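You operate a simulated robot arm through the tools that you are given. There is no shell and no other tool.

The job below is to be done with a simulated robot arm. You get a single attempt, and the scene is never put back.

## Task
Shut the stand down and drain it until the sight tube is empty.
Fine: pump off first, then supply and send closed, vent and drain stay open.

The check looks at the end state, three seconds after you hand in, the way a careful person would. Anything else that was tipped, shoved, dropped, spilled or broken makes it a failure.

## Robot
A 7-joint arm with a two-finger parallel gripper, fixed in place. Base frame: the origin is on the floor under the middle of its stand, x ahead of it, y to its left, z up. Readings come in m, degrees, newtons and seconds.
It reaches about 0.964 m from its shoulder. Its first joint turns from -166.0 to 166.0 degrees. Payload 1.57 kg.
The TCP is the grasp point between the finger pads, 0.03 m short of the fingertips. In the tool frame z runs along the fingers and y along their closing line. The gripper opens to 0.11 m. The fingers are 0.024 m wide and 0.012 m thick; the gripper's body (0.048 by 0.112 m) begins 0.078 m behind the TCP.
Orientation is that of the tool frame in the base frame, as a unit quaternion [x, y, z, w]. With the fingers straight down and closing along the base's y, the tool's x points along the base's -x, its y along +y and its z along -z.

## Interface
- The arm moves only by the tool play_rows. Its arguments are lists of equal length, an entry for each row: "dp": the shift along the base's x, y, z in units of 300 mm (1.0 is 300 mm), a list of three; "dr": the turn, a rotation vector about the base's x, y, z in units of 90 degrees (1.0 is 90 degrees), a list of three; "hand": the finger opening in mm, from 0 to 110. In form: {"dp": [[x, y, z], ...], "dr": [[wx, wy, wz], ...], "hand": [hand, ...]}. A call has 1 to 20 rows; each row is the pose to reach, as a shift and turn from the pose commanded when the call began. A call with a number of a shift or a turn outside -1 to 1 is refused whole. Rows are played at 5 a second. More than 0.05 m and 8.6 degrees between two rows, or a gripper value outside its range, and nothing of the call is played. Where a pose cannot be reached the arm comes as near as it can. A force on the tool above 40 N (or 10 N above the force at the start of the call, whichever is more), or a blocked arm, ends the call early, and 0.2 s more pass. The fingers move at their own pace (about 0.108 m/s each) and stop on an object; they squeeze with about 25 N. The grip force told is the motor's: it shows also when the fingers shut on nothing. Time passes only in rows, and 0.2 s behind the last, so rows that repeat a pose let the fingers close. The reply holds the time, the measured pose of the TCP, the force on the tool along the base axes, the opening and the grip force, in the units named above and with some noise, with the torque about the TCP (base axes, N m) and any sound that the robot's microphone picked up, and new pictures: "show" is both (left out), scene, wrist or none.
- Cameras (640 x 400 px; columns grow to the right, rows downward): "scene" is fixed at [0.4152, -0.6473, 1.9073]; the picture's right is [0.92, -0.40, 0.00], its down [-0.37, -0.86, -0.33] and it looks along [0.13, 0.31, -0.94] (base axes); focal length 291 px, centre (320, 200). "wrist" rides on the gripper at [0.07, 0.016, -0.141] in the tool frame; the picture's right is [-0.23, 0.97, 0.00], its down [-0.86, -0.20, -0.48] and it looks along [-0.47, -0.11, 0.88] (tool axes); focal length 222 px, centre (320, 200). There is no depth. A picture from a camera that has moved, and an enlarged one, comes with that camera's place and axes in the base frame and with its lens. The place of the scene camera against the robot may be out by one fixed shift of up to 0.025 m in any direction.
- move_column(by): slides the trunk up (or, below 0, down) by that many m; the arm rides with it, the base frame stays. It gives what a move gives, with no picture.
- zoom(camera, box): a new picture of the part [left, top, right, bottom] of that camera's present view, enlarged. The clock stands still meanwhile.
- finish_job(): hands the job in; it is judged then, once.

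Nothing tells you positions but the pictures and the camera data. Unless the task says otherwise, let go and move clear before handing in.

The tools are called after "Request:" as a command line: name --argument value ..., lists and objects as JSON in quotes. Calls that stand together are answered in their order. play_rows: Moves the arm, as the interface text tells. Its arguments: {"type":"object","properties":{"dp":{"type":"array","items":{"type":"array","items":{"type":"number"}}},"dr":{"type":"array","items":{"type":"array","items":{"type":"number"}}},"hand":{"type":"array","items":{"type":"number"}},"show":{"type":"string","enum":["both","scene","wrist","none"]}},"required":["dp","dr","hand"]} The other tools are called the same way: move_column (by) moves the trunk up or down; zoom (camera, box) takes an enlarged picture of a part of a camera's view; finish_job () hands the job in.

At the start:

```text
time_s: 0.0
eef_pos: [0.4948, -0.2983, 1.4427]
ee_rot: [0.001, 1.0, 0.0, 0.0]
force: [-0.4, -0.7, -0.3]
wrist_torque: [0.0, 0.0, -0.01]
opening: 0.1101
grip_force: 0.1
trunk travel left (down, up): [-0.575, 0.035]
```

scene: 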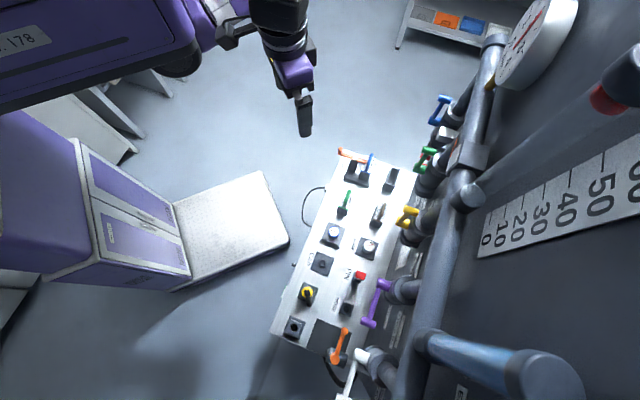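
wrist: 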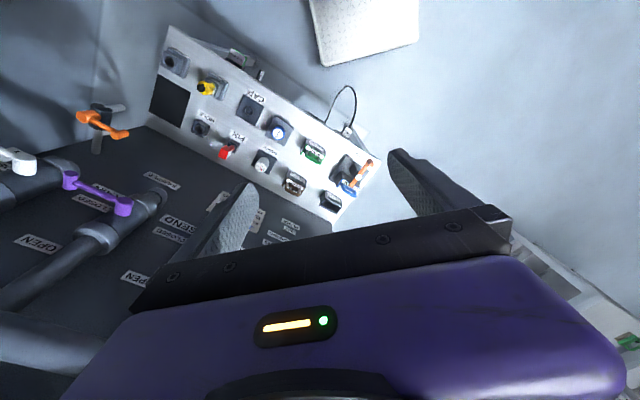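

I see a control panel with knobs and switches, a pipe stand with coloured valve handles (blue, green, yellow, purple, orange, white) and a sight tube with a scale. First I'll zoom in to read the labels.

Request:
zoom --camera "scene" --box '[260, 140, 420, 240]'

Request:
zoom --camera "scene" --box '[260, 230, 420, 400]'

Request:
zoom --camera "scene" --box '[390, 0, 640, 160]'

Request:
zoom --camera "scene" --box '[390, 150, 640, 400]'

Request:
zoom --camera "wrist" --box '[140, 20, 390, 180]'

Request:
zoom --camera "wrist" --box '[0, 90, 320, 310]'

```text
4.00 times, centred on (340, 190) of scene
camera zoom: at [0.4152, -0.6473, 1.9073], right [0.92, -0.4, 0.0], down [-0.37, -0.86, -0.33], along [0.13, 0.31, -0.94], focal length 1165 px, centre (240, 240)
```

zoom: 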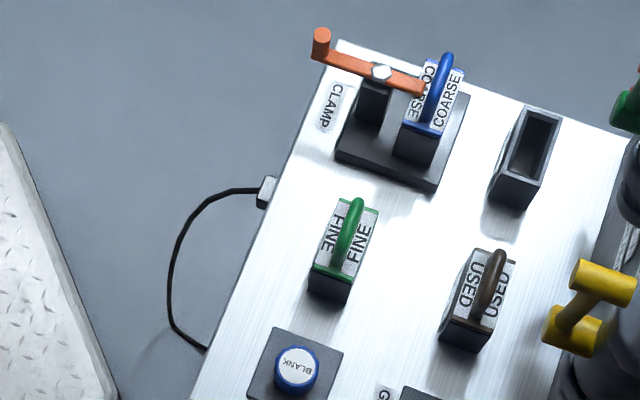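

```text
2.35 times, centred on (340, 315) of scene
camera zoom: at [0.4152, -0.6473, 1.9073], right [0.92, -0.4, 0.0], down [-0.37, -0.86, -0.33], along [0.13, 0.31, -0.94], focal length 685 px, centre (273, -71)
```

zoom: 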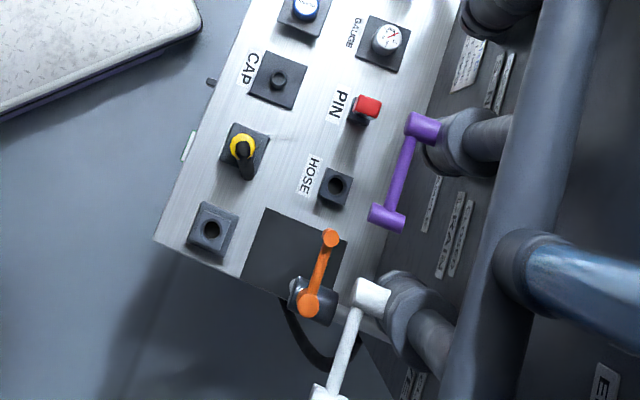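

```text
2.50 times, centred on (515, 80) of scene
camera zoom: at [0.4152, -0.6473, 1.9073], right [0.92, -0.4, 0.0], down [-0.37, -0.86, -0.33], along [0.13, 0.31, -0.94], focal length 728 px, centre (-168, 500)
```

zoom: 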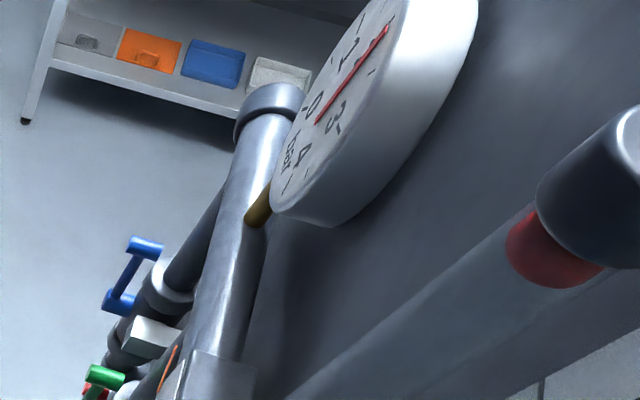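

```text
1.60 times, centred on (515, 275) of scene
camera zoom: at [0.4152, -0.6473, 1.9073], right [0.92, -0.4, 0.0], down [-0.37, -0.86, -0.33], along [0.13, 0.31, -0.94], focal length 466 px, centre (8, 80)
```

zoom: 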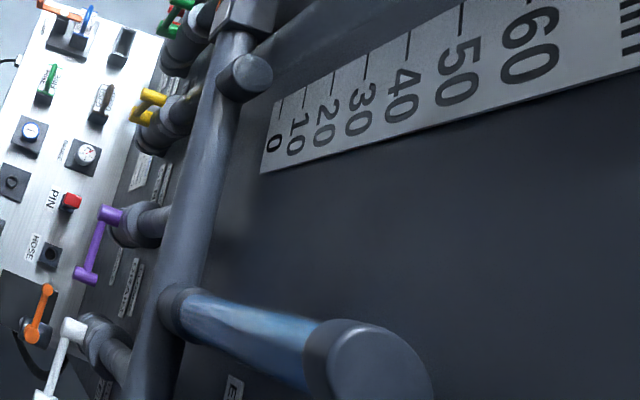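

```text
2.50 times, centred on (265, 100) of wrist
camera zoom: at [0.4256, -0.2824, 1.5849], right [0.23, 0.97, 0.0], down [0.86, -0.2, 0.48], along [0.47, -0.11, -0.88], focal length 555 px, centre (458, 450)
```

zoom: 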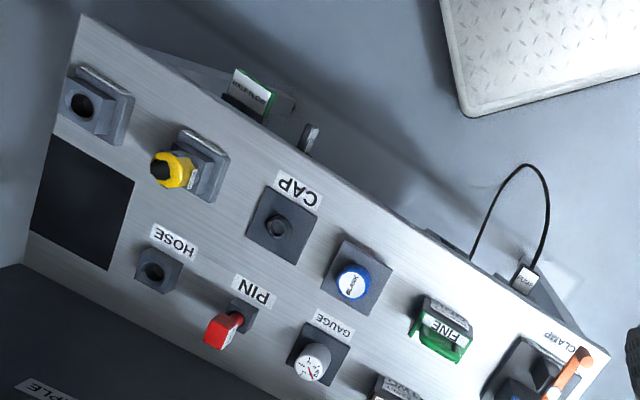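

```text
1.82 times, centred on (160, 200) of wrist
camera zoom: at [0.4256, -0.2824, 1.5849], right [0.23, 0.97, 0.0], down [0.86, -0.2, 0.48], along [0.47, -0.11, -0.88], focal length 404 px, centre (611, 200)
```

zoom: 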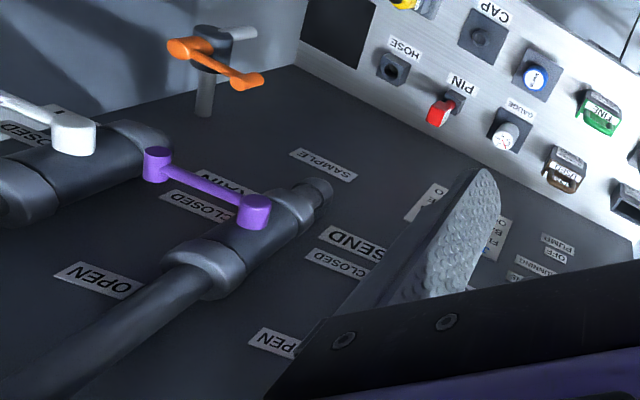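

The panel below (z≈0.83) is a separate fixture bench, while the valves sit in front of a vertical board facing the robot at about −45°. I'll turn the tool toward the board to get a face-on view and read the labels.

Request:
play_rows --dp '[[0, 0, 0], [0, 0, 0], [0, 0, 0], [0, 0, 0], [0, 0, 0], [0, 0, 0]]' --dr '[[0, 0, -0.0833], [0, 0, -0.1667], [0, 0, -0.25], [0, 0, -0.3333], [0, 0, -0.4167], [0, 0, -0.5]]' --hand '[110, 110, 110, 110, 110, 110]' --show "both"

```text
time_s: 1.4
eef_pos: [0.4956, -0.2972, 1.4416]
ee_rot: [0.383, 0.924, -0.001, 0.0]
force: [0.1, 0.6, 0.9]
wrist_torque: [-0.01, -0.03, -0.03]
opening: 0.11
grip_force: 0.1
trunk travel left (down, up): [-0.575, 0.035]
camera wrist: at [0.4571, -0.2376, 1.5847], right [0.85, 0.53, 0.0], down [0.46, -0.75, 0.48], along [0.25, -0.41, -0.88], focal length 222 px, centre (320, 200)
```

scene: 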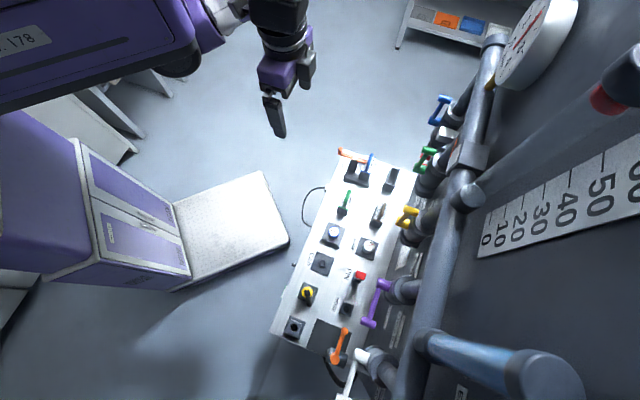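
wrist: 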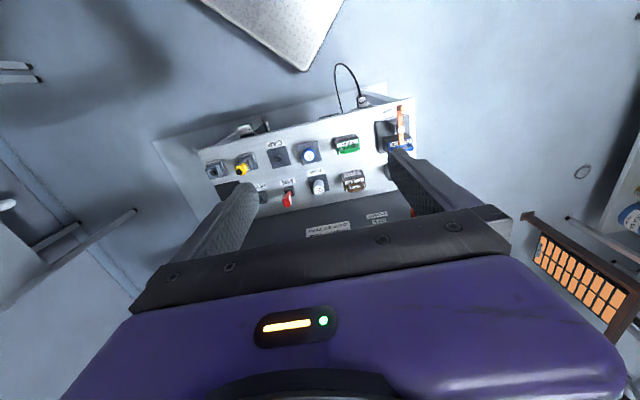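

The bench lines up with the view now. Next I'll tilt the gripper up toward the board in steps while moving back slightly, to see the labels face-on.

Request:
play_rows --dp '[[-0.02, 0.02, -0.03], [-0.04, 0.04, -0.06], [-0.06, 0.06, -0.1], [-0.08, 0.08, -0.15], [-0.1, 0.1, -0.2], [-0.12, 0.12, -0.25], [-0.14, 0.14, -0.3], [-0.16, 0.16, -0.35]]' --dr '[[-0.059, -0.059, 0], [-0.118, -0.118, 0], [-0.177, -0.177, 0], [-0.236, -0.236, 0], [-0.295, -0.295, 0], [-0.354, -0.354, 0], [-0.412, -0.412, 0], [-0.471, -0.471, 0]]' --hand '[110, 110, 110, 110, 110, 110, 110, 110]' --show "both"

```text
time_s: 2.5
eef_pos: [0.502, -0.3056, 1.4302]
ee_rot: [0.285, 0.925, -0.135, 0.214]
force: [-0.8, 1.2, -0.3]
wrist_torque: [-0.04, -0.02, 0.0]
opening: 0.11
grip_force: 0.1
out of reach, approached as far as the arm can: row 5
trunk travel left (down, up): [-0.575, 0.035]
stopped in row 5: the arm was blocked; the commanded pose is now the measured one
camera wrist: at [0.413, -0.2073, 1.5185], right [0.74, 0.67, -0.02], down [0.37, -0.38, 0.85], along [0.57, -0.63, -0.53], focal length 222 px, centre (320, 200)
```

scene: 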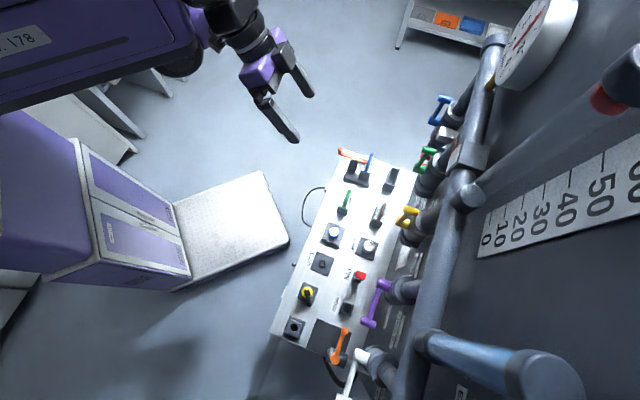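
wrist: 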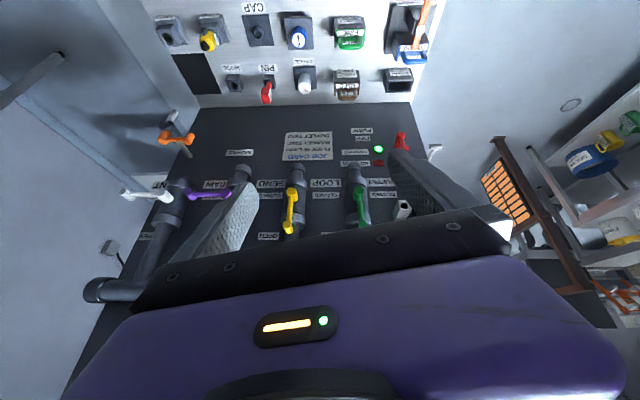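

The board is now visible (upside down in the wrist view), with a row of valves, a job card and a pump switch with lights. I'll zoom to read the labels.

Request:
zoom --camera "wrist" --box '[220, 100, 420, 250]'

Request:
zoom --camera "wrist" --box '[80, 90, 280, 300]'

Request:
zoom --camera "wrist" --box '[270, 120, 340, 170]'

Request:
zoom --camera "wrist" --box '[340, 110, 430, 230]'

```text
2.67 times, centred on (320, 175) of wrist
camera zoom: at [0.413, -0.2073, 1.5185], right [0.74, 0.67, -0.02], down [0.37, -0.38, 0.85], along [0.57, -0.63, -0.53], focal length 592 px, centre (320, 267)
```

zoom: 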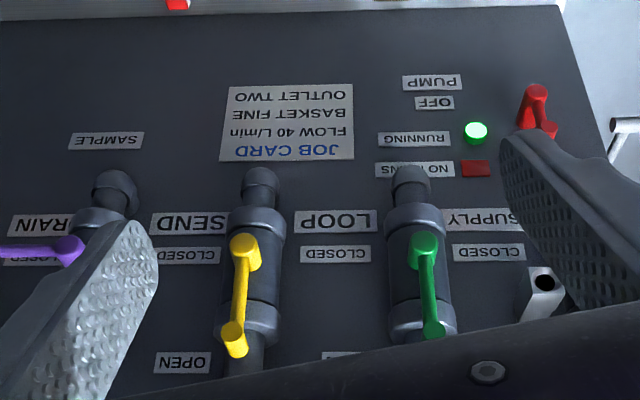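

```text
1.90 times, centred on (180, 195) of wrist
camera zoom: at [0.413, -0.2073, 1.5185], right [0.74, 0.67, -0.02], down [0.37, -0.38, 0.85], along [0.57, -0.63, -0.53], focal length 423 px, centre (587, 210)
```

zoom: 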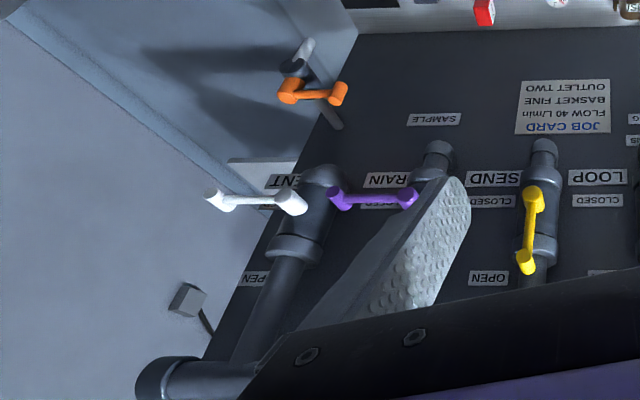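

```text
8.00 times, centred on (305, 145) of wrist
camera zoom: at [0.413, -0.2073, 1.5185], right [0.74, 0.67, -0.02], down [0.37, -0.38, 0.85], along [0.57, -0.63, -0.53], focal length 1777 px, centre (440, 640)
```

zoom: 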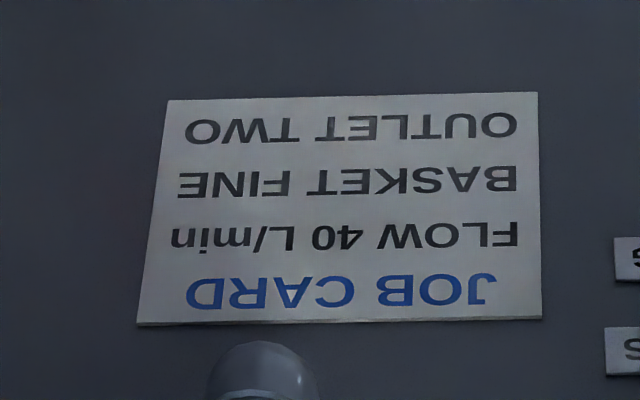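

```text
3.33 times, centred on (385, 170) of wrist
camera zoom: at [0.413, -0.2073, 1.5185], right [0.74, 0.67, -0.02], down [0.37, -0.38, 0.85], along [0.57, -0.63, -0.53], focal length 740 px, centre (103, 300)
```

zoom: 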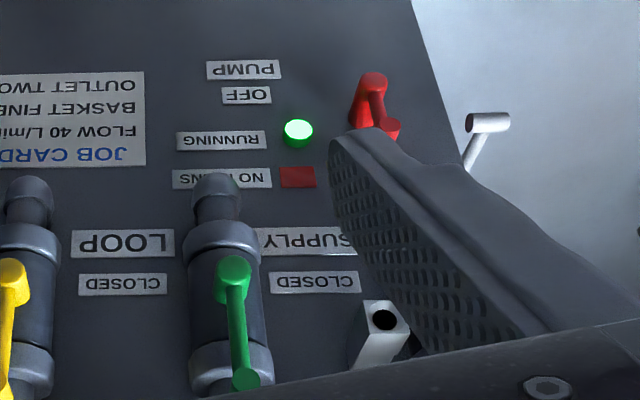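

Labels read: VENT=white, DRAIN=purple (both lying at CLOSED), SEND=yellow, LOOP=green and SUPPLY=blue, plus a red pump handle at RUNNING. I'll lower the trunk so the wrist can level out toward the board.

Request:
move_column --by -0.2

```text
time_s: 4.7
eef_pos: [0.501, -0.3047, 1.2297]
ee_rot: [0.284, 0.925, -0.134, 0.214]
force: [0.6, -0.8, -0.2]
wrist_torque: [0.02, 0.03, -0.01]
opening: 0.1102
grip_force: 0.0
trunk travel left (down, up): [-0.375, 0.235]
```

Trunk is down by 0.2 m. Now I'll continue levelling the tool toward the board, moving slightly forward to stay within reach.

Request:
play_rows --dp '[[0.02, -0.02, 0], [0.04, -0.04, 0], [0.06, -0.06, 0], [0.08, -0.08, 0], [0.1, -0.1, 0], [0.12, -0.12, 0], [0.14, -0.14, 0], [0.14, -0.14, 0], [0.14, -0.14, 0]]' --dr '[[-0.0432, -0.063, -0.0052], [-0.0864, -0.126, -0.0104], [-0.1295, -0.189, -0.0157], [-0.1727, -0.252, -0.0209], [-0.2159, -0.315, -0.0261], [-0.2591, -0.378, -0.0313], [-0.3022, -0.441, -0.0366], [-0.3454, -0.504, -0.0418], [-0.3886, -0.567, -0.047]]' --hand '[110, 110, 110, 110, 110, 110, 110, 110, 110]' --show "both"

```text
time_s: 5.6
eef_pos: [0.5555, -0.342, 1.2607]
ee_rot: [0.215, 0.886, -0.206, 0.357]
force: [0.7, 0.8, -0.9]
wrist_torque: [0.02, -0.01, 0.03]
opening: 0.11
grip_force: 0.0
out of reach, approached as far as the arm can: row 3, 4
trunk travel left (down, up): [-0.375, 0.235]
stopped in row 4: the arm was blocked; the commanded pose is now the measured one
camera wrist: at [0.4415, -0.2409, 1.3019], right [0.66, 0.75, -0.04], down [0.19, -0.12, 0.97], along [0.73, -0.65, -0.22], focal length 222 px, centre (320, 200)
```

scene: 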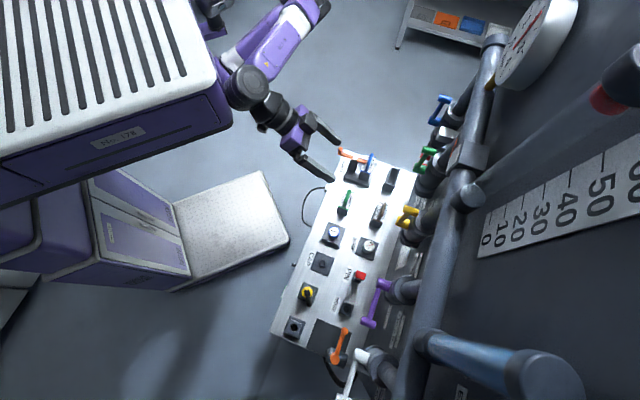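
wrist: 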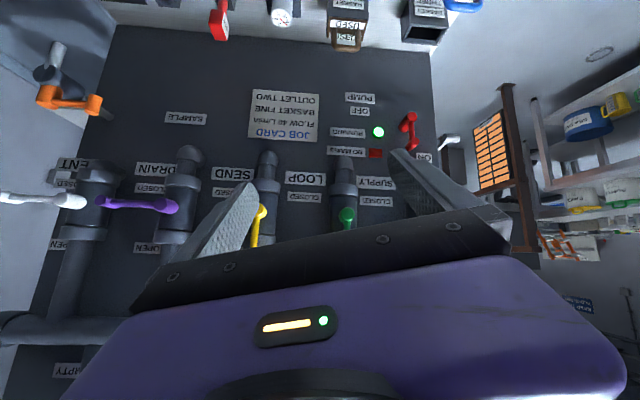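

The wrist is hitting a limit before it levels. I'll look at the arm's posture and the labels more closely before choosing another approach.

Request:
zoom --camera "scene" --box '[160, 0, 400, 200]'

Request:
zoom --camera "wrist" --box '[320, 80, 460, 180]'

Request:
zoom --camera "wrist" --box '[0, 100, 320, 300]'

Request:
zoom --camera "wrist" --box '[0, 200, 200, 400]'

```text
2.00 times, centred on (280, 100) of scene
camera zoom: at [0.4152, -0.6473, 1.9073], right [0.92, -0.4, 0.0], down [-0.37, -0.86, -0.33], along [0.13, 0.31, -0.94], focal length 583 px, centre (400, 400)
```

zoom: 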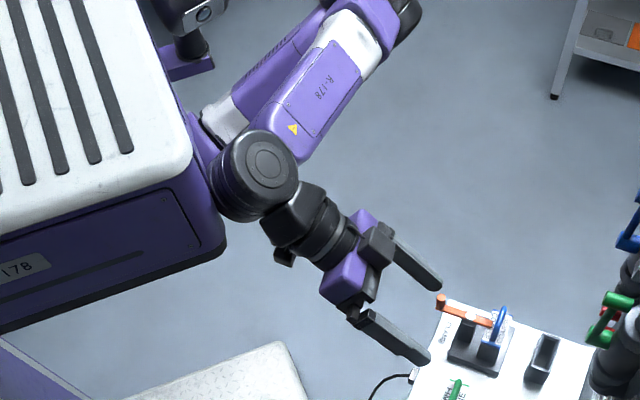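

```text
4.00 times, centred on (390, 130) of wrist
camera zoom: at [0.4415, -0.2409, 1.3019], right [0.66, 0.75, -0.04], down [0.19, -0.12, 0.97], along [0.73, -0.65, -0.22], focal length 888 px, centre (40, 480)
```

zoom: 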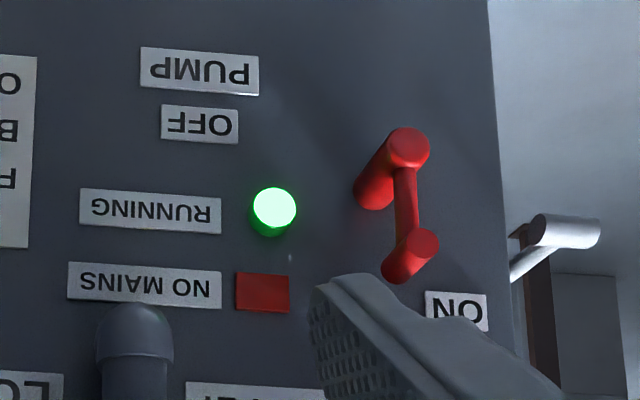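

```text
2.00 times, centred on (160, 200) of wrist
camera zoom: at [0.4415, -0.2409, 1.3019], right [0.66, 0.75, -0.04], down [0.19, -0.12, 0.97], along [0.73, -0.65, -0.22], focal length 444 px, centre (640, 200)
```

zoom: 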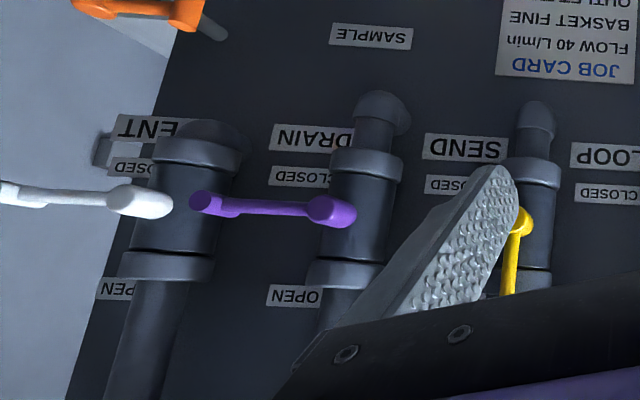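

```text
2.00 times, centred on (100, 300) of wrist
camera zoom: at [0.4415, -0.2409, 1.3019], right [0.66, 0.75, -0.04], down [0.19, -0.12, 0.97], along [0.73, -0.65, -0.22], focal length 444 px, centre (760, 0)
```

zoom: 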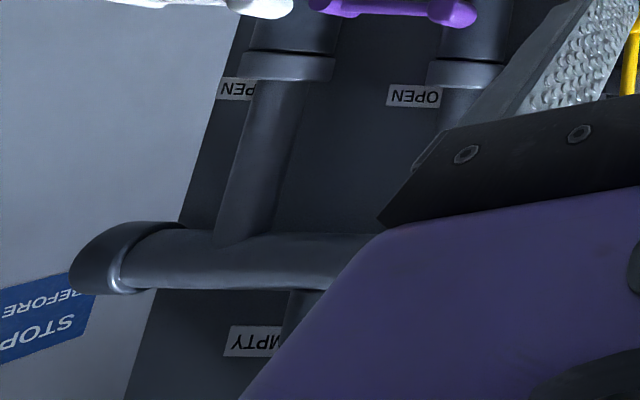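

Up = ON/OPEN and right = OFF/CLOSED on every handle, and pivots sit near z≈1.24, about 0.86 m out. The wrist is jammed near the carriage, so I'll move out toward the board first and then level the tool.

Request:
play_rows --dp '[[-0.02, -0.12, 0], [-0.045, -0.24, -0.01], [-0.065, -0.36, -0.02], [-0.085, -0.48, -0.03], [-0.108, -0.603, -0.035], [-0.108, -0.603, -0.035], [-0.108, -0.603, -0.035], [-0.108, -0.603, -0.035], [-0.108, -0.603, -0.035], [-0.108, -0.603, -0.035], [-0.108, -0.603, -0.035]]' --dr '[[0, 0, 0], [0, 0, 0], [0, 0, 0], [0, 0, 0], [0, 0, 0], [-0.0324, -0.0746, -0.0134], [-0.0648, -0.1492, -0.0267], [-0.0972, -0.2238, -0.0401], [-0.1297, -0.2983, -0.0535], [-0.1621, -0.3729, -0.0668], [-0.1945, -0.4475, -0.0802]]' --hand '[110, 110, 110, 110, 110, 110, 110, 110, 110, 110, 110]' --show "both"

```text
time_s: 8.0
eef_pos: [0.5276, -0.5227, 1.2373]
ee_rot: [0.265, 0.668, -0.272, 0.64]
force: [0.4, 0.7, 0.0]
wrist_torque: [0.02, -0.01, 0.0]
opening: 0.11
grip_force: 0.0
trunk travel left (down, up): [-0.375, 0.235]
camera wrist: at [0.4353, -0.412, 1.1739], right [0.69, 0.69, 0.2], down [-0.45, 0.19, 0.87], along [0.57, -0.7, 0.44], focal length 222 px, centre (320, 200)
```

scene: 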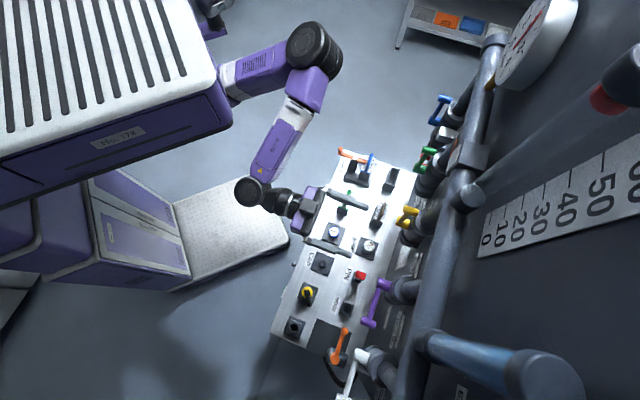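
wrist: 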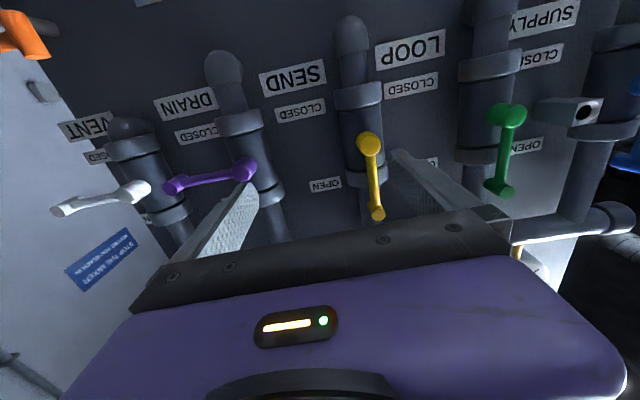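

The tool is level now and the valve row is clearly visible. I'll read the sign and other details.

Request:
zoom --camera "wrist" --box '[50, 215, 150, 300]'

Request:
zoom --camera "wrist" --box '[440, 0, 640, 290]'

Request:
zoom --camera "scene" --box '[400, 300, 600, 400]'

Request:
zoom --camera "scene" --box '[390, 70, 500, 240]'

```text
4.71 times, centred on (100, 258) of wrist
camera zoom: at [0.4353, -0.412, 1.1739], right [0.69, 0.69, 0.2], down [-0.45, 0.19, 0.87], along [0.57, -0.7, 0.44], focal length 1045 px, centre (1355, -71)
```

zoom: 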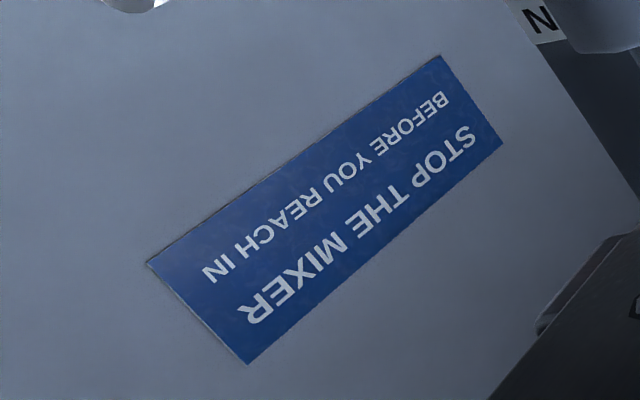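

```text
1.38 times, centred on (540, 145) of wrist
camera zoom: at [0.4353, -0.412, 1.1739], right [0.69, 0.69, 0.2], down [-0.45, 0.19, 0.87], along [0.57, -0.7, 0.44], focal length 306 px, centre (17, 276)
```

zoom: 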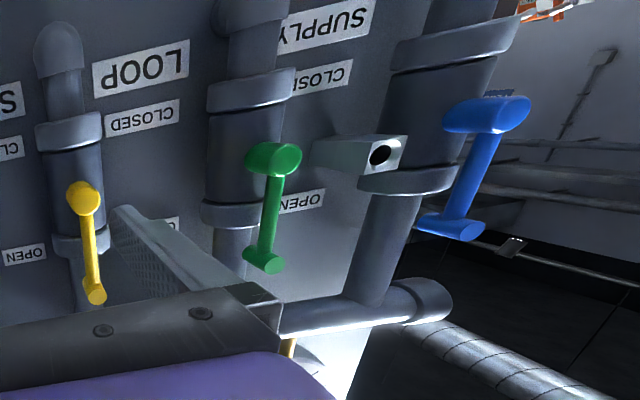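

```text
3.20 times, centred on (500, 350) of scene
camera zoom: at [0.4152, -0.6473, 1.9073], right [0.92, -0.4, 0.0], down [-0.37, -0.86, -0.33], along [0.13, 0.31, -0.94], focal length 932 px, centre (-256, -280)
```

zoom: 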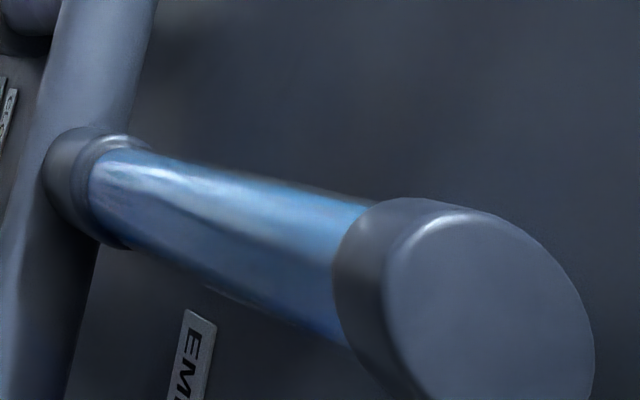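

```text
2.35 times, centred on (445, 155) of scene
camera zoom: at [0.4152, -0.6473, 1.9073], right [0.92, -0.4, 0.0], down [-0.37, -0.86, -0.33], along [0.13, 0.31, -0.94], focal length 685 px, centre (26, 306)
```

zoom: 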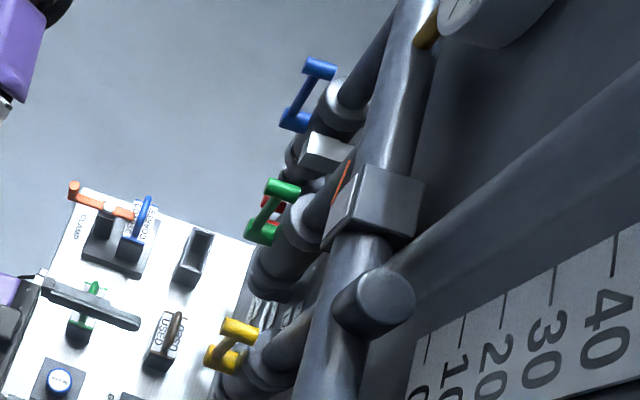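

The sight tube (by the EMPTY label) is full of blue liquid, and all label/valve pairings are confirmed. Next is the pump's red handle, below the blue valve at roughly (0.87, −0.38, 1.02) pointing up (ON). I'll close the fingers and move in front of it, tilting slightly down.

Request:
play_rows --dp '[[0.0893, 0.0906, -0.02], [0.1786, 0.1812, -0.04], [0.2679, 0.2718, -0.06], [0.3572, 0.3624, -0.08], [0.4465, 0.453, -0.1], [0.5358, 0.5436, -0.12], [0.6251, 0.6342, -0.14], [0.7144, 0.7248, -0.16], [0.8037, 0.8154, -0.18], [0.893, 0.906, -0.2]]' --dr '[[0.02, 0.02, 0], [0.04, 0.04, 0], [0.06, 0.06, 0], [0.08, 0.08, 0], [0.1, 0.1, 0], [0.12, 0.12, 0], [0.14, 0.14, 0], [0.16, 0.16, 0], [0.18, 0.18, 0], [0.196, 0.196, 0]]' --hand '[60, 0, 0, 0, 0, 0, 0, 0, 0, 0]' --show "both"

```text
time_s: 10.1
eef_pos: [0.7219, -0.3432, 1.191]
ee_rot: [0.387, 0.745, -0.256, 0.48]
force: [0.0, -0.5, -0.1]
wrist_torque: [0.01, 0.0, -0.01]
opening: 0.0003
grip_force: 21.1
trunk travel left (down, up): [-0.375, 0.235]
stopped in row 10: the arm was blocked; the commanded pose is now the measured one
camera wrist: at [0.6456, -0.2061, 1.1864], right [0.85, 0.48, 0.2], down [-0.21, -0.04, 0.98], along [0.48, -0.88, 0.07], focal length 222 px, centre (320, 200)
```

scene: 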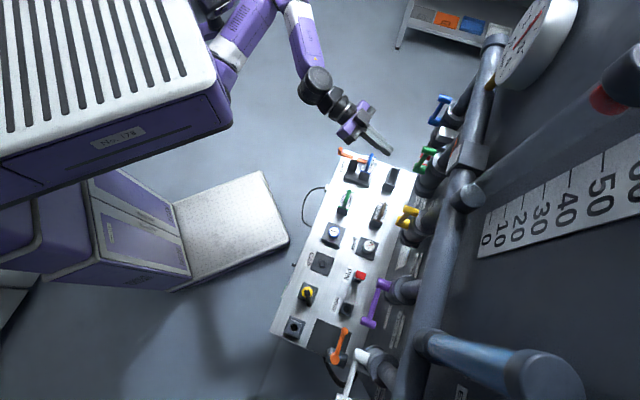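
wrist: 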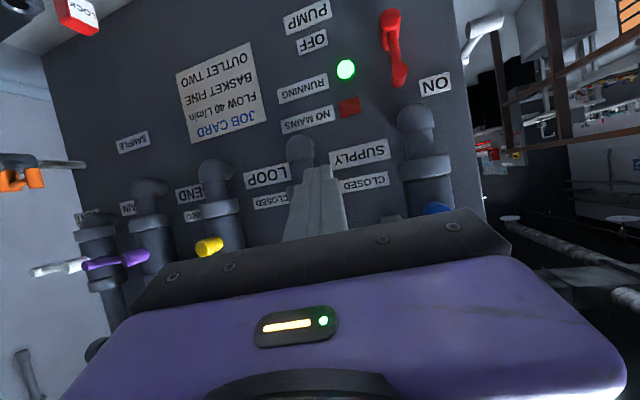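

Blocked by the folded arm, but I'm close: the red handle is clear in view, pointing up. I'll zoom on it, then lower and slide outward with this orientation.

Request:
zoom --camera "wrist" --box '[340, 0, 460, 110]'

Request:
play_rows --dp '[[0.0, 0.0, -0.08], [0.0, 0.0, -0.16], [0.08, 0.02, -0.24], [0.16, 0.05, -0.24], [0.24, 0.08, -0.24], [0.32, 0.11, -0.24], [0.41, 0.143, -0.24]]' --dr '[[0, 0, 0], [0, 0, 0], [0, 0, 0], [0, 0, 0], [0, 0, 0], [0, 0, 0], [0, 0, 0]]' --hand '[0, 0, 0, 0, 0, 0, 0]' --show "both"

```text
3.64 times, centred on (400, 55) of wrist
camera zoom: at [0.6456, -0.2061, 1.1864], right [0.85, 0.48, 0.2], down [-0.21, -0.04, 0.98], along [0.48, -0.88, 0.07], focal length 808 px, centre (29, 727)
```

zoom: 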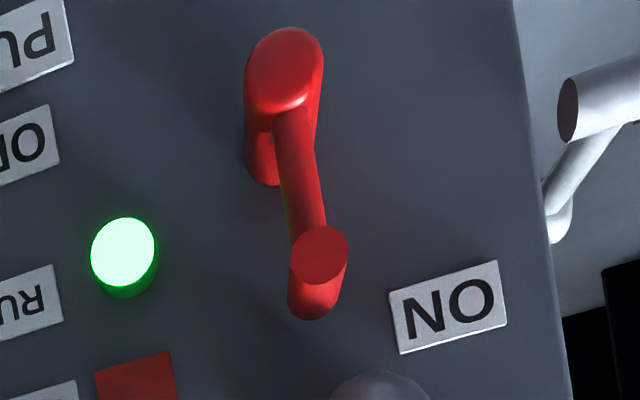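

```text
time_s: 11.7
eef_pos: [0.8497, -0.298, 1.12]
ee_rot: [0.385, 0.746, -0.254, 0.48]
force: [0.0, -0.1, -0.2]
wrist_torque: [0.02, -0.01, 0.01]
opening: 0.0
grip_force: 21.7
trunk travel left (down, up): [-0.375, 0.235]
camera wrist: at [0.7714, -0.1602, 1.115], right [0.85, 0.49, 0.2], down [-0.21, -0.04, 0.98], along [0.48, -0.87, 0.07], focal length 222 px, centre (320, 200)
```

scene: 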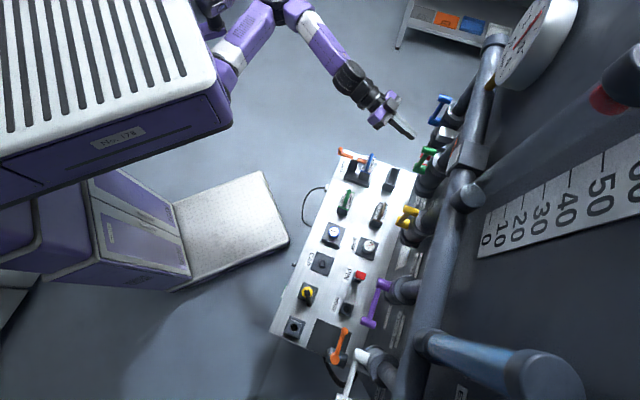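
wrist: 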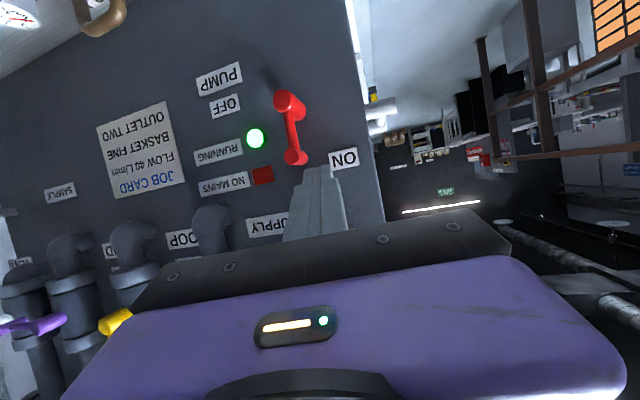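

I'm now just in front of the handle with the closed fingers. I'll zoom in to triangulate the peg precisely.

Request:
zoom --camera "wrist" --box '[230, 70, 390, 250]'

Request:
zoom --camera "scene" --box '[340, 80, 500, 180]'

```text
2.22 times, centred on (310, 160) of wrist
camera zoom: at [0.7714, -0.1602, 1.115], right [0.85, 0.49, 0.2], down [-0.21, -0.04, 0.98], along [0.48, -0.87, 0.07], focal length 494 px, centre (342, 289)
```

zoom: 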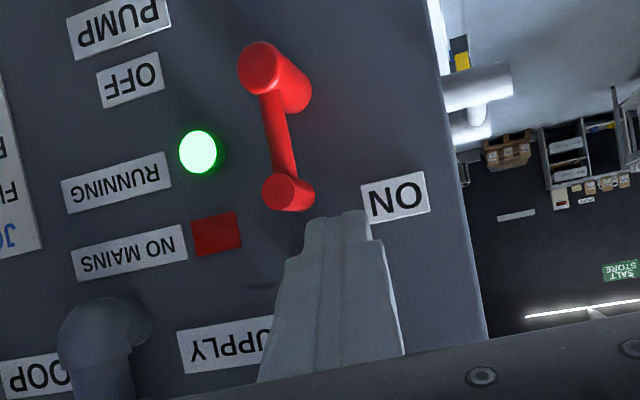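

```text
4.00 times, centred on (420, 130) of scene
camera zoom: at [0.4152, -0.6473, 1.9073], right [0.92, -0.4, 0.0], down [-0.37, -0.86, -0.33], along [0.13, 0.31, -0.94], focal length 1165 px, centre (-80, 480)
```

zoom: 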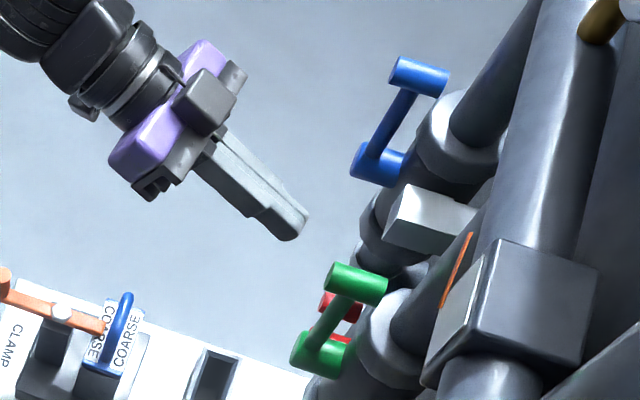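

The pump peg is at about (0.868, −0.374, 1.081) with its pivot 6 cm below, and the wall sits ~5 cm behind it. I'll slide the closed fingertips in on the peg's left side.

Request:
play_rows --dp '[[-0.014, -0.014, -0.103], [0.0613, -0.0895, -0.103], [0.1355, -0.1638, -0.103], [0.1355, -0.1638, -0.103]]' --dr '[[0, 0, 0], [0, 0, 0], [0, 0, 0], [0, 0, 0]]' --hand '[0, 0, 0, 0]' --show "wrist"

Request:
zoom --camera "wrist" --box '[230, 70, 390, 250]'

```text
time_s: 12.7
eef_pos: [0.8905, -0.3468, 1.088]
ee_rot: [0.384, 0.746, -0.254, 0.481]
force: [-0.7, 0.3, 0.4]
wrist_torque: [0.02, -0.01, 0.01]
opening: 0.0
grip_force: 21.6
trunk travel left (down, up): [-0.375, 0.235]
camera wrist: at [0.8121, -0.2091, 1.0831], right [0.85, 0.49, 0.2], down [-0.21, -0.04, 0.98], along [0.48, -0.87, 0.07], focal length 222 px, centre (320, 200)
```

wrist: 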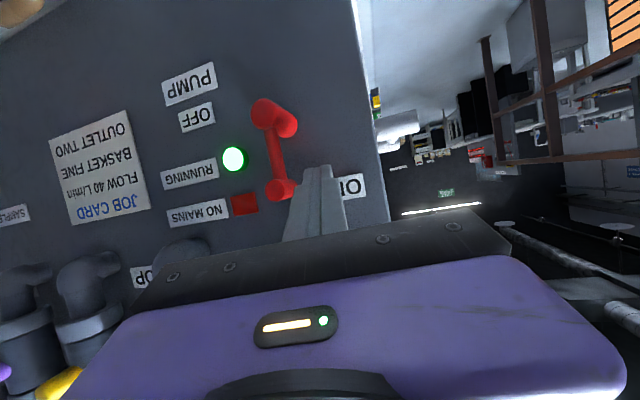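

```text
2.22 times, centred on (310, 160) of wrist
camera zoom: at [0.8121, -0.2091, 1.0831], right [0.85, 0.49, 0.2], down [-0.21, -0.04, 0.98], along [0.48, -0.87, 0.07], focal length 494 px, centre (342, 289)
```

zoom: 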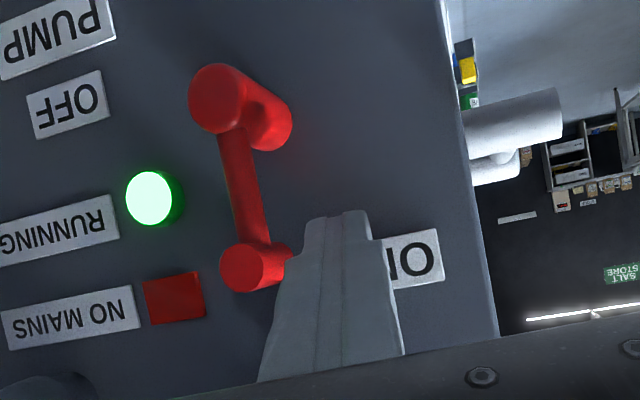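

The fingertips are beside the peg on its left. Now I'll push it clockwise along its arc, from ON (up) to OFF (right).

Request:
play_rows --dp '[[-0.0236, -0.0236, 0.0033], [-0.0613, -0.0613, 0.0157], [-0.0999, -0.0999, 0.0137], [-0.1369, -0.1369, -0.0023], [-0.1699, -0.1699, -0.0313], [-0.1963, -0.1963, -0.0717], [-0.2145, -0.2145, -0.12]]' --dr '[[0, 0, 0], [0, 0, 0], [0, 0, 0], [0, 0, 0], [0, 0, 0], [0, 0, 0], [0, 0, 0]]' --hand '[0, 0, 0, 0, 0, 0, 0]' --show "wrist"

Request:
zoom --camera "wrist" --box '[230, 50, 430, 250]'

```text
time_s: 14.3
eef_pos: [0.8248, -0.4101, 1.0528]
ee_rot: [0.384, 0.746, -0.255, 0.481]
force: [-0.2, -0.3, 0.6]
wrist_torque: [-0.01, 0.03, 0.0]
opening: 0.0
grip_force: 20.9
trunk travel left (down, up): [-0.375, 0.235]
camera wrist: at [0.7465, -0.2739, 1.0479], right [0.85, 0.49, 0.2], down [-0.21, -0.04, 0.98], along [0.48, -0.87, 0.07], focal length 222 px, centre (320, 200)
```

wrist: 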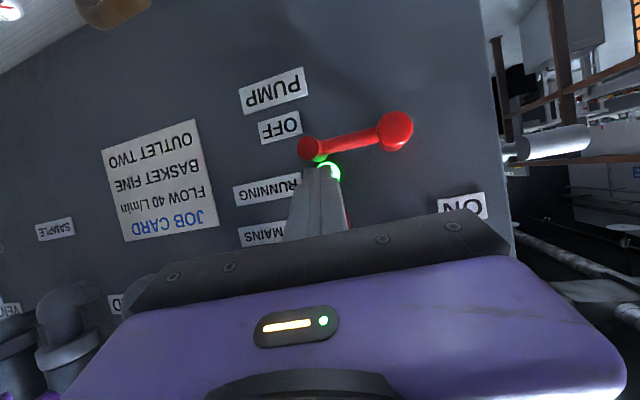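

```text
2.00 times, centred on (330, 150) of wrist
camera zoom: at [0.7465, -0.2739, 1.0479], right [0.85, 0.49, 0.2], down [-0.21, -0.04, 0.98], along [0.48, -0.87, 0.07], focal length 444 px, centre (300, 300)
```

zoom: 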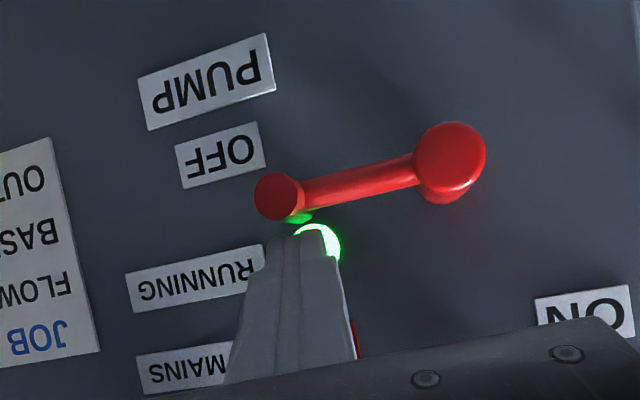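

The lever now lies horizontal at OFF. I'll back the fingers off and check whether the RUNNING lamp goes out.

Request:
play_rows --dp '[[0.0, 0.0, 0.03], [-0.06, 0.06, 0.05], [-0.15, 0.15, 0.05], [-0.15, 0.15, 0.05], [-0.15, 0.15, 0.05]]' --dr '[[0, 0, 0], [0, 0, 0], [0, 0, 0], [0, 0, 0], [0, 0, 0]]' --hand '[0, 0, 0, 0, 0]' --show "both"

Request:
zoom --camera "wrist" --box '[230, 50, 430, 250]'

Request:
zoom --camera "scene" --box '[480, 0, 640, 120]'

```text
time_s: 15.5
eef_pos: [0.7797, -0.3642, 1.0687]
ee_rot: [0.384, 0.746, -0.255, 0.481]
force: [-0.1, 0.0, -0.1]
wrist_torque: [0.0, -0.03, 0.01]
opening: 0.0
grip_force: 20.8
trunk travel left (down, up): [-0.375, 0.235]
camera wrist: at [0.702, -0.2268, 1.0636], right [0.85, 0.49, 0.2], down [-0.21, -0.04, 0.98], along [0.48, -0.87, 0.07], focal length 222 px, centre (320, 200)
```

scene: 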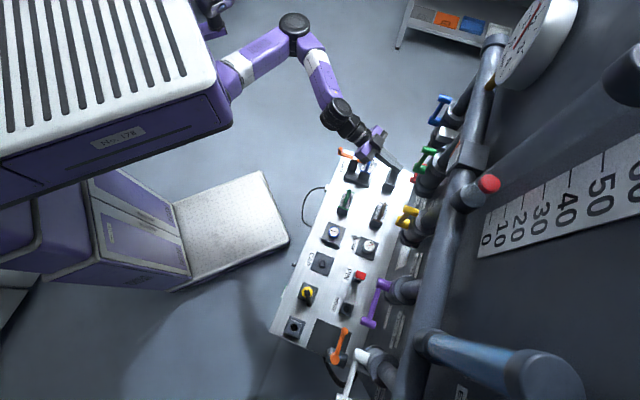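
wrist: 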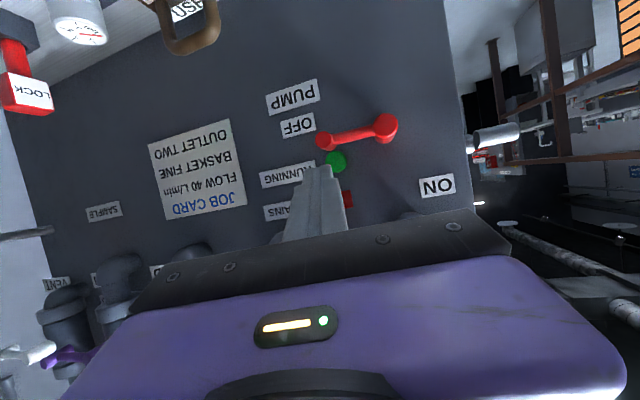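

```text
2.00 times, centred on (330, 150) of wrist
camera zoom: at [0.702, -0.2268, 1.0636], right [0.85, 0.49, 0.2], down [-0.21, -0.04, 0.98], along [0.48, -0.87, 0.07], focal length 444 px, centre (300, 300)
```

zoom: 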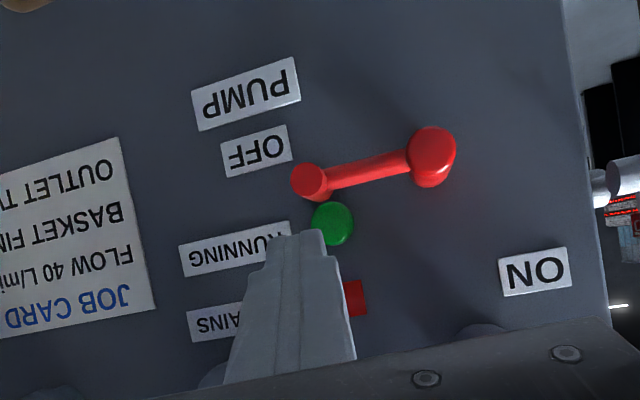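

```text
3.33 times, centred on (560, 60) of scene
camera zoom: at [0.4152, -0.6473, 1.9073], right [0.92, -0.4, 0.0], down [-0.37, -0.86, -0.33], along [0.13, 0.31, -0.94], focal length 971 px, centre (-480, 667)
```

zoom: 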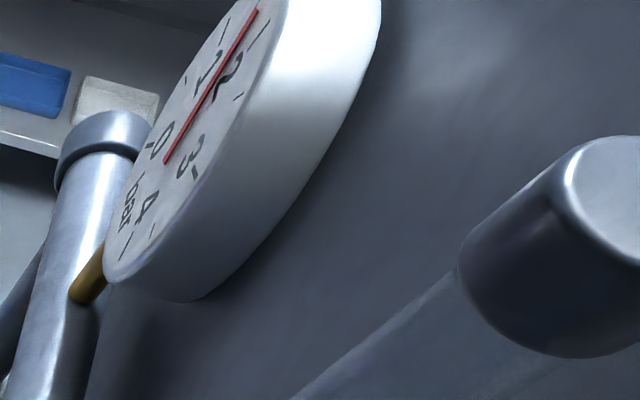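

Pump is off: lamp dark, and the flow float has dropped to zero. Next is SUPPLY (blue), so I'll shift left past the blue lever and raise the trunk to bring the fingers up to its height.

Request:
play_rows --dp '[[0.06, 0.07, 0.01], [0.12, 0.14, 0.02], [0.18, 0.21, 0.03], [0.24, 0.283, 0.033]]' --dr '[[0, 0, 0], [0, 0, 0], [0, 0, 0], [0, 0, 0]]' --hand '[0, 0, 0, 0]' --show "wrist"

```text
time_s: 16.5
eef_pos: [0.8525, -0.2792, 1.0779]
ee_rot: [0.384, 0.746, -0.255, 0.481]
force: [0.0, -0.1, -0.1]
wrist_torque: [-0.01, -0.01, 0.04]
opening: 0.0
grip_force: 21.3
trunk travel left (down, up): [-0.375, 0.235]
camera wrist: at [0.7747, -0.1429, 1.0722], right [0.85, 0.49, 0.2], down [-0.21, -0.04, 0.98], along [0.48, -0.87, 0.07], focal length 222 px, centre (320, 200)
```

wrist: 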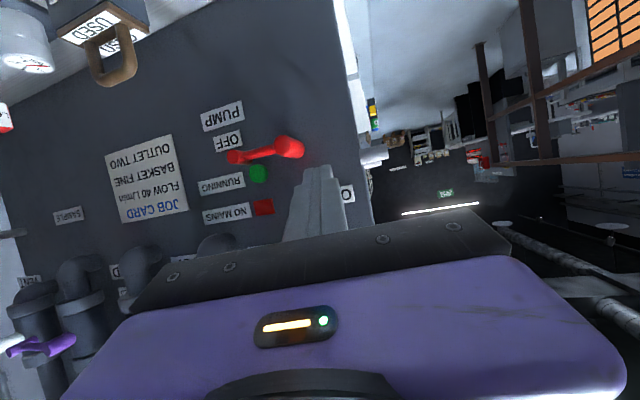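

Clear of everything; now raising the trunk straight up to bring the fingers beside the blue lever.

Request:
move_column --by 0.23

Request:
play_rows --dp '[[0, 0, 0]]' --dr '[[0, 0, 0]]' --hand '[0]' --show "both"

Request:
zoom --camera "wrist" --box '[200, 60, 400, 250]'

Request:
zoom --camera "scene" --box '[370, 60, 530, 180]'

```text
time_s: 18.9
eef_pos: [0.8531, -0.2791, 1.3066]
ee_rot: [0.384, 0.746, -0.254, 0.481]
force: [1.1, -0.1, 1.0]
wrist_torque: [0.02, 0.0, 0.01]
opening: 0.0002
grip_force: 21.3
trunk travel left (down, up): [-0.605, 0.005]
```

```text
time_s: 19.3
eef_pos: [0.8525, -0.2792, 1.3082]
ee_rot: [0.383, 0.746, -0.254, 0.481]
force: [-0.7, -0.3, -0.6]
wrist_torque: [-0.04, 0.01, -0.02]
opening: 0.0
grip_force: 21.0
trunk travel left (down, up): [-0.605, 0.005]
camera wrist: at [0.7748, -0.1427, 1.3023], right [0.85, 0.49, 0.2], down [-0.21, -0.04, 0.98], along [0.48, -0.87, 0.07], focal length 222 px, centre (320, 200)
```

scene: 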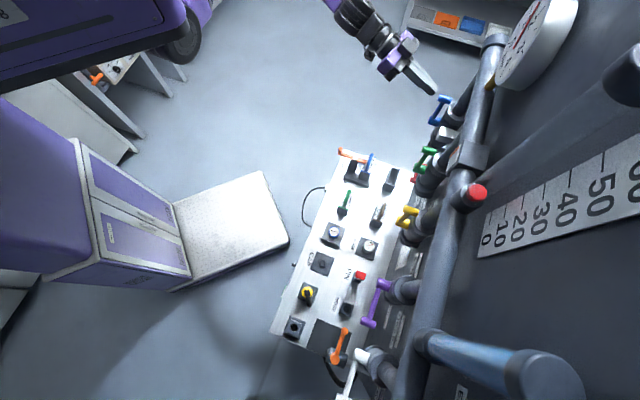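
wrist: 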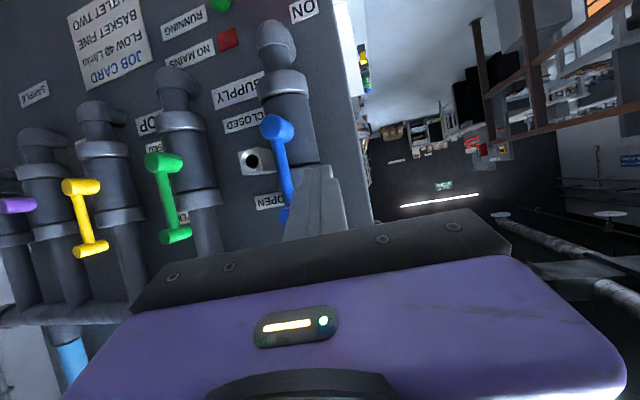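

```text
2.11 times, centred on (300, 155) of wrist
camera zoom: at [0.7748, -0.1427, 1.3023], right [0.85, 0.49, 0.2], down [-0.21, -0.04, 0.98], along [0.48, -0.87, 0.07], focal length 468 px, centre (362, 295)
```

zoom: 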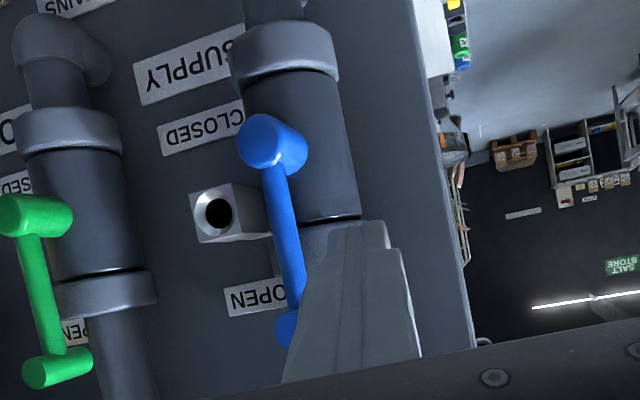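

```text
3.33 times, centred on (450, 120) of scene
camera zoom: at [0.4152, -0.6473, 1.9073], right [0.92, -0.4, 0.0], down [-0.37, -0.86, -0.33], along [0.13, 0.31, -0.94], focal length 971 px, centre (-113, 467)
```

zoom: 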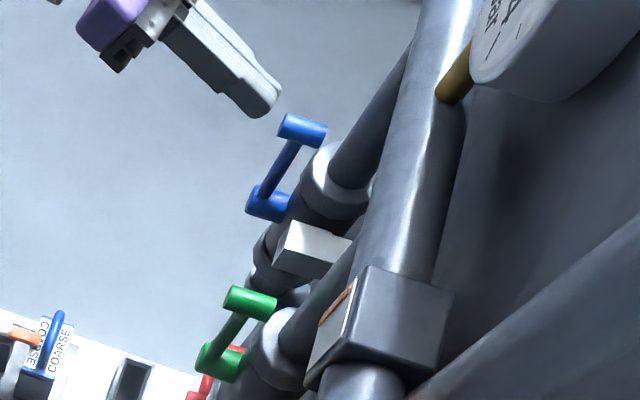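

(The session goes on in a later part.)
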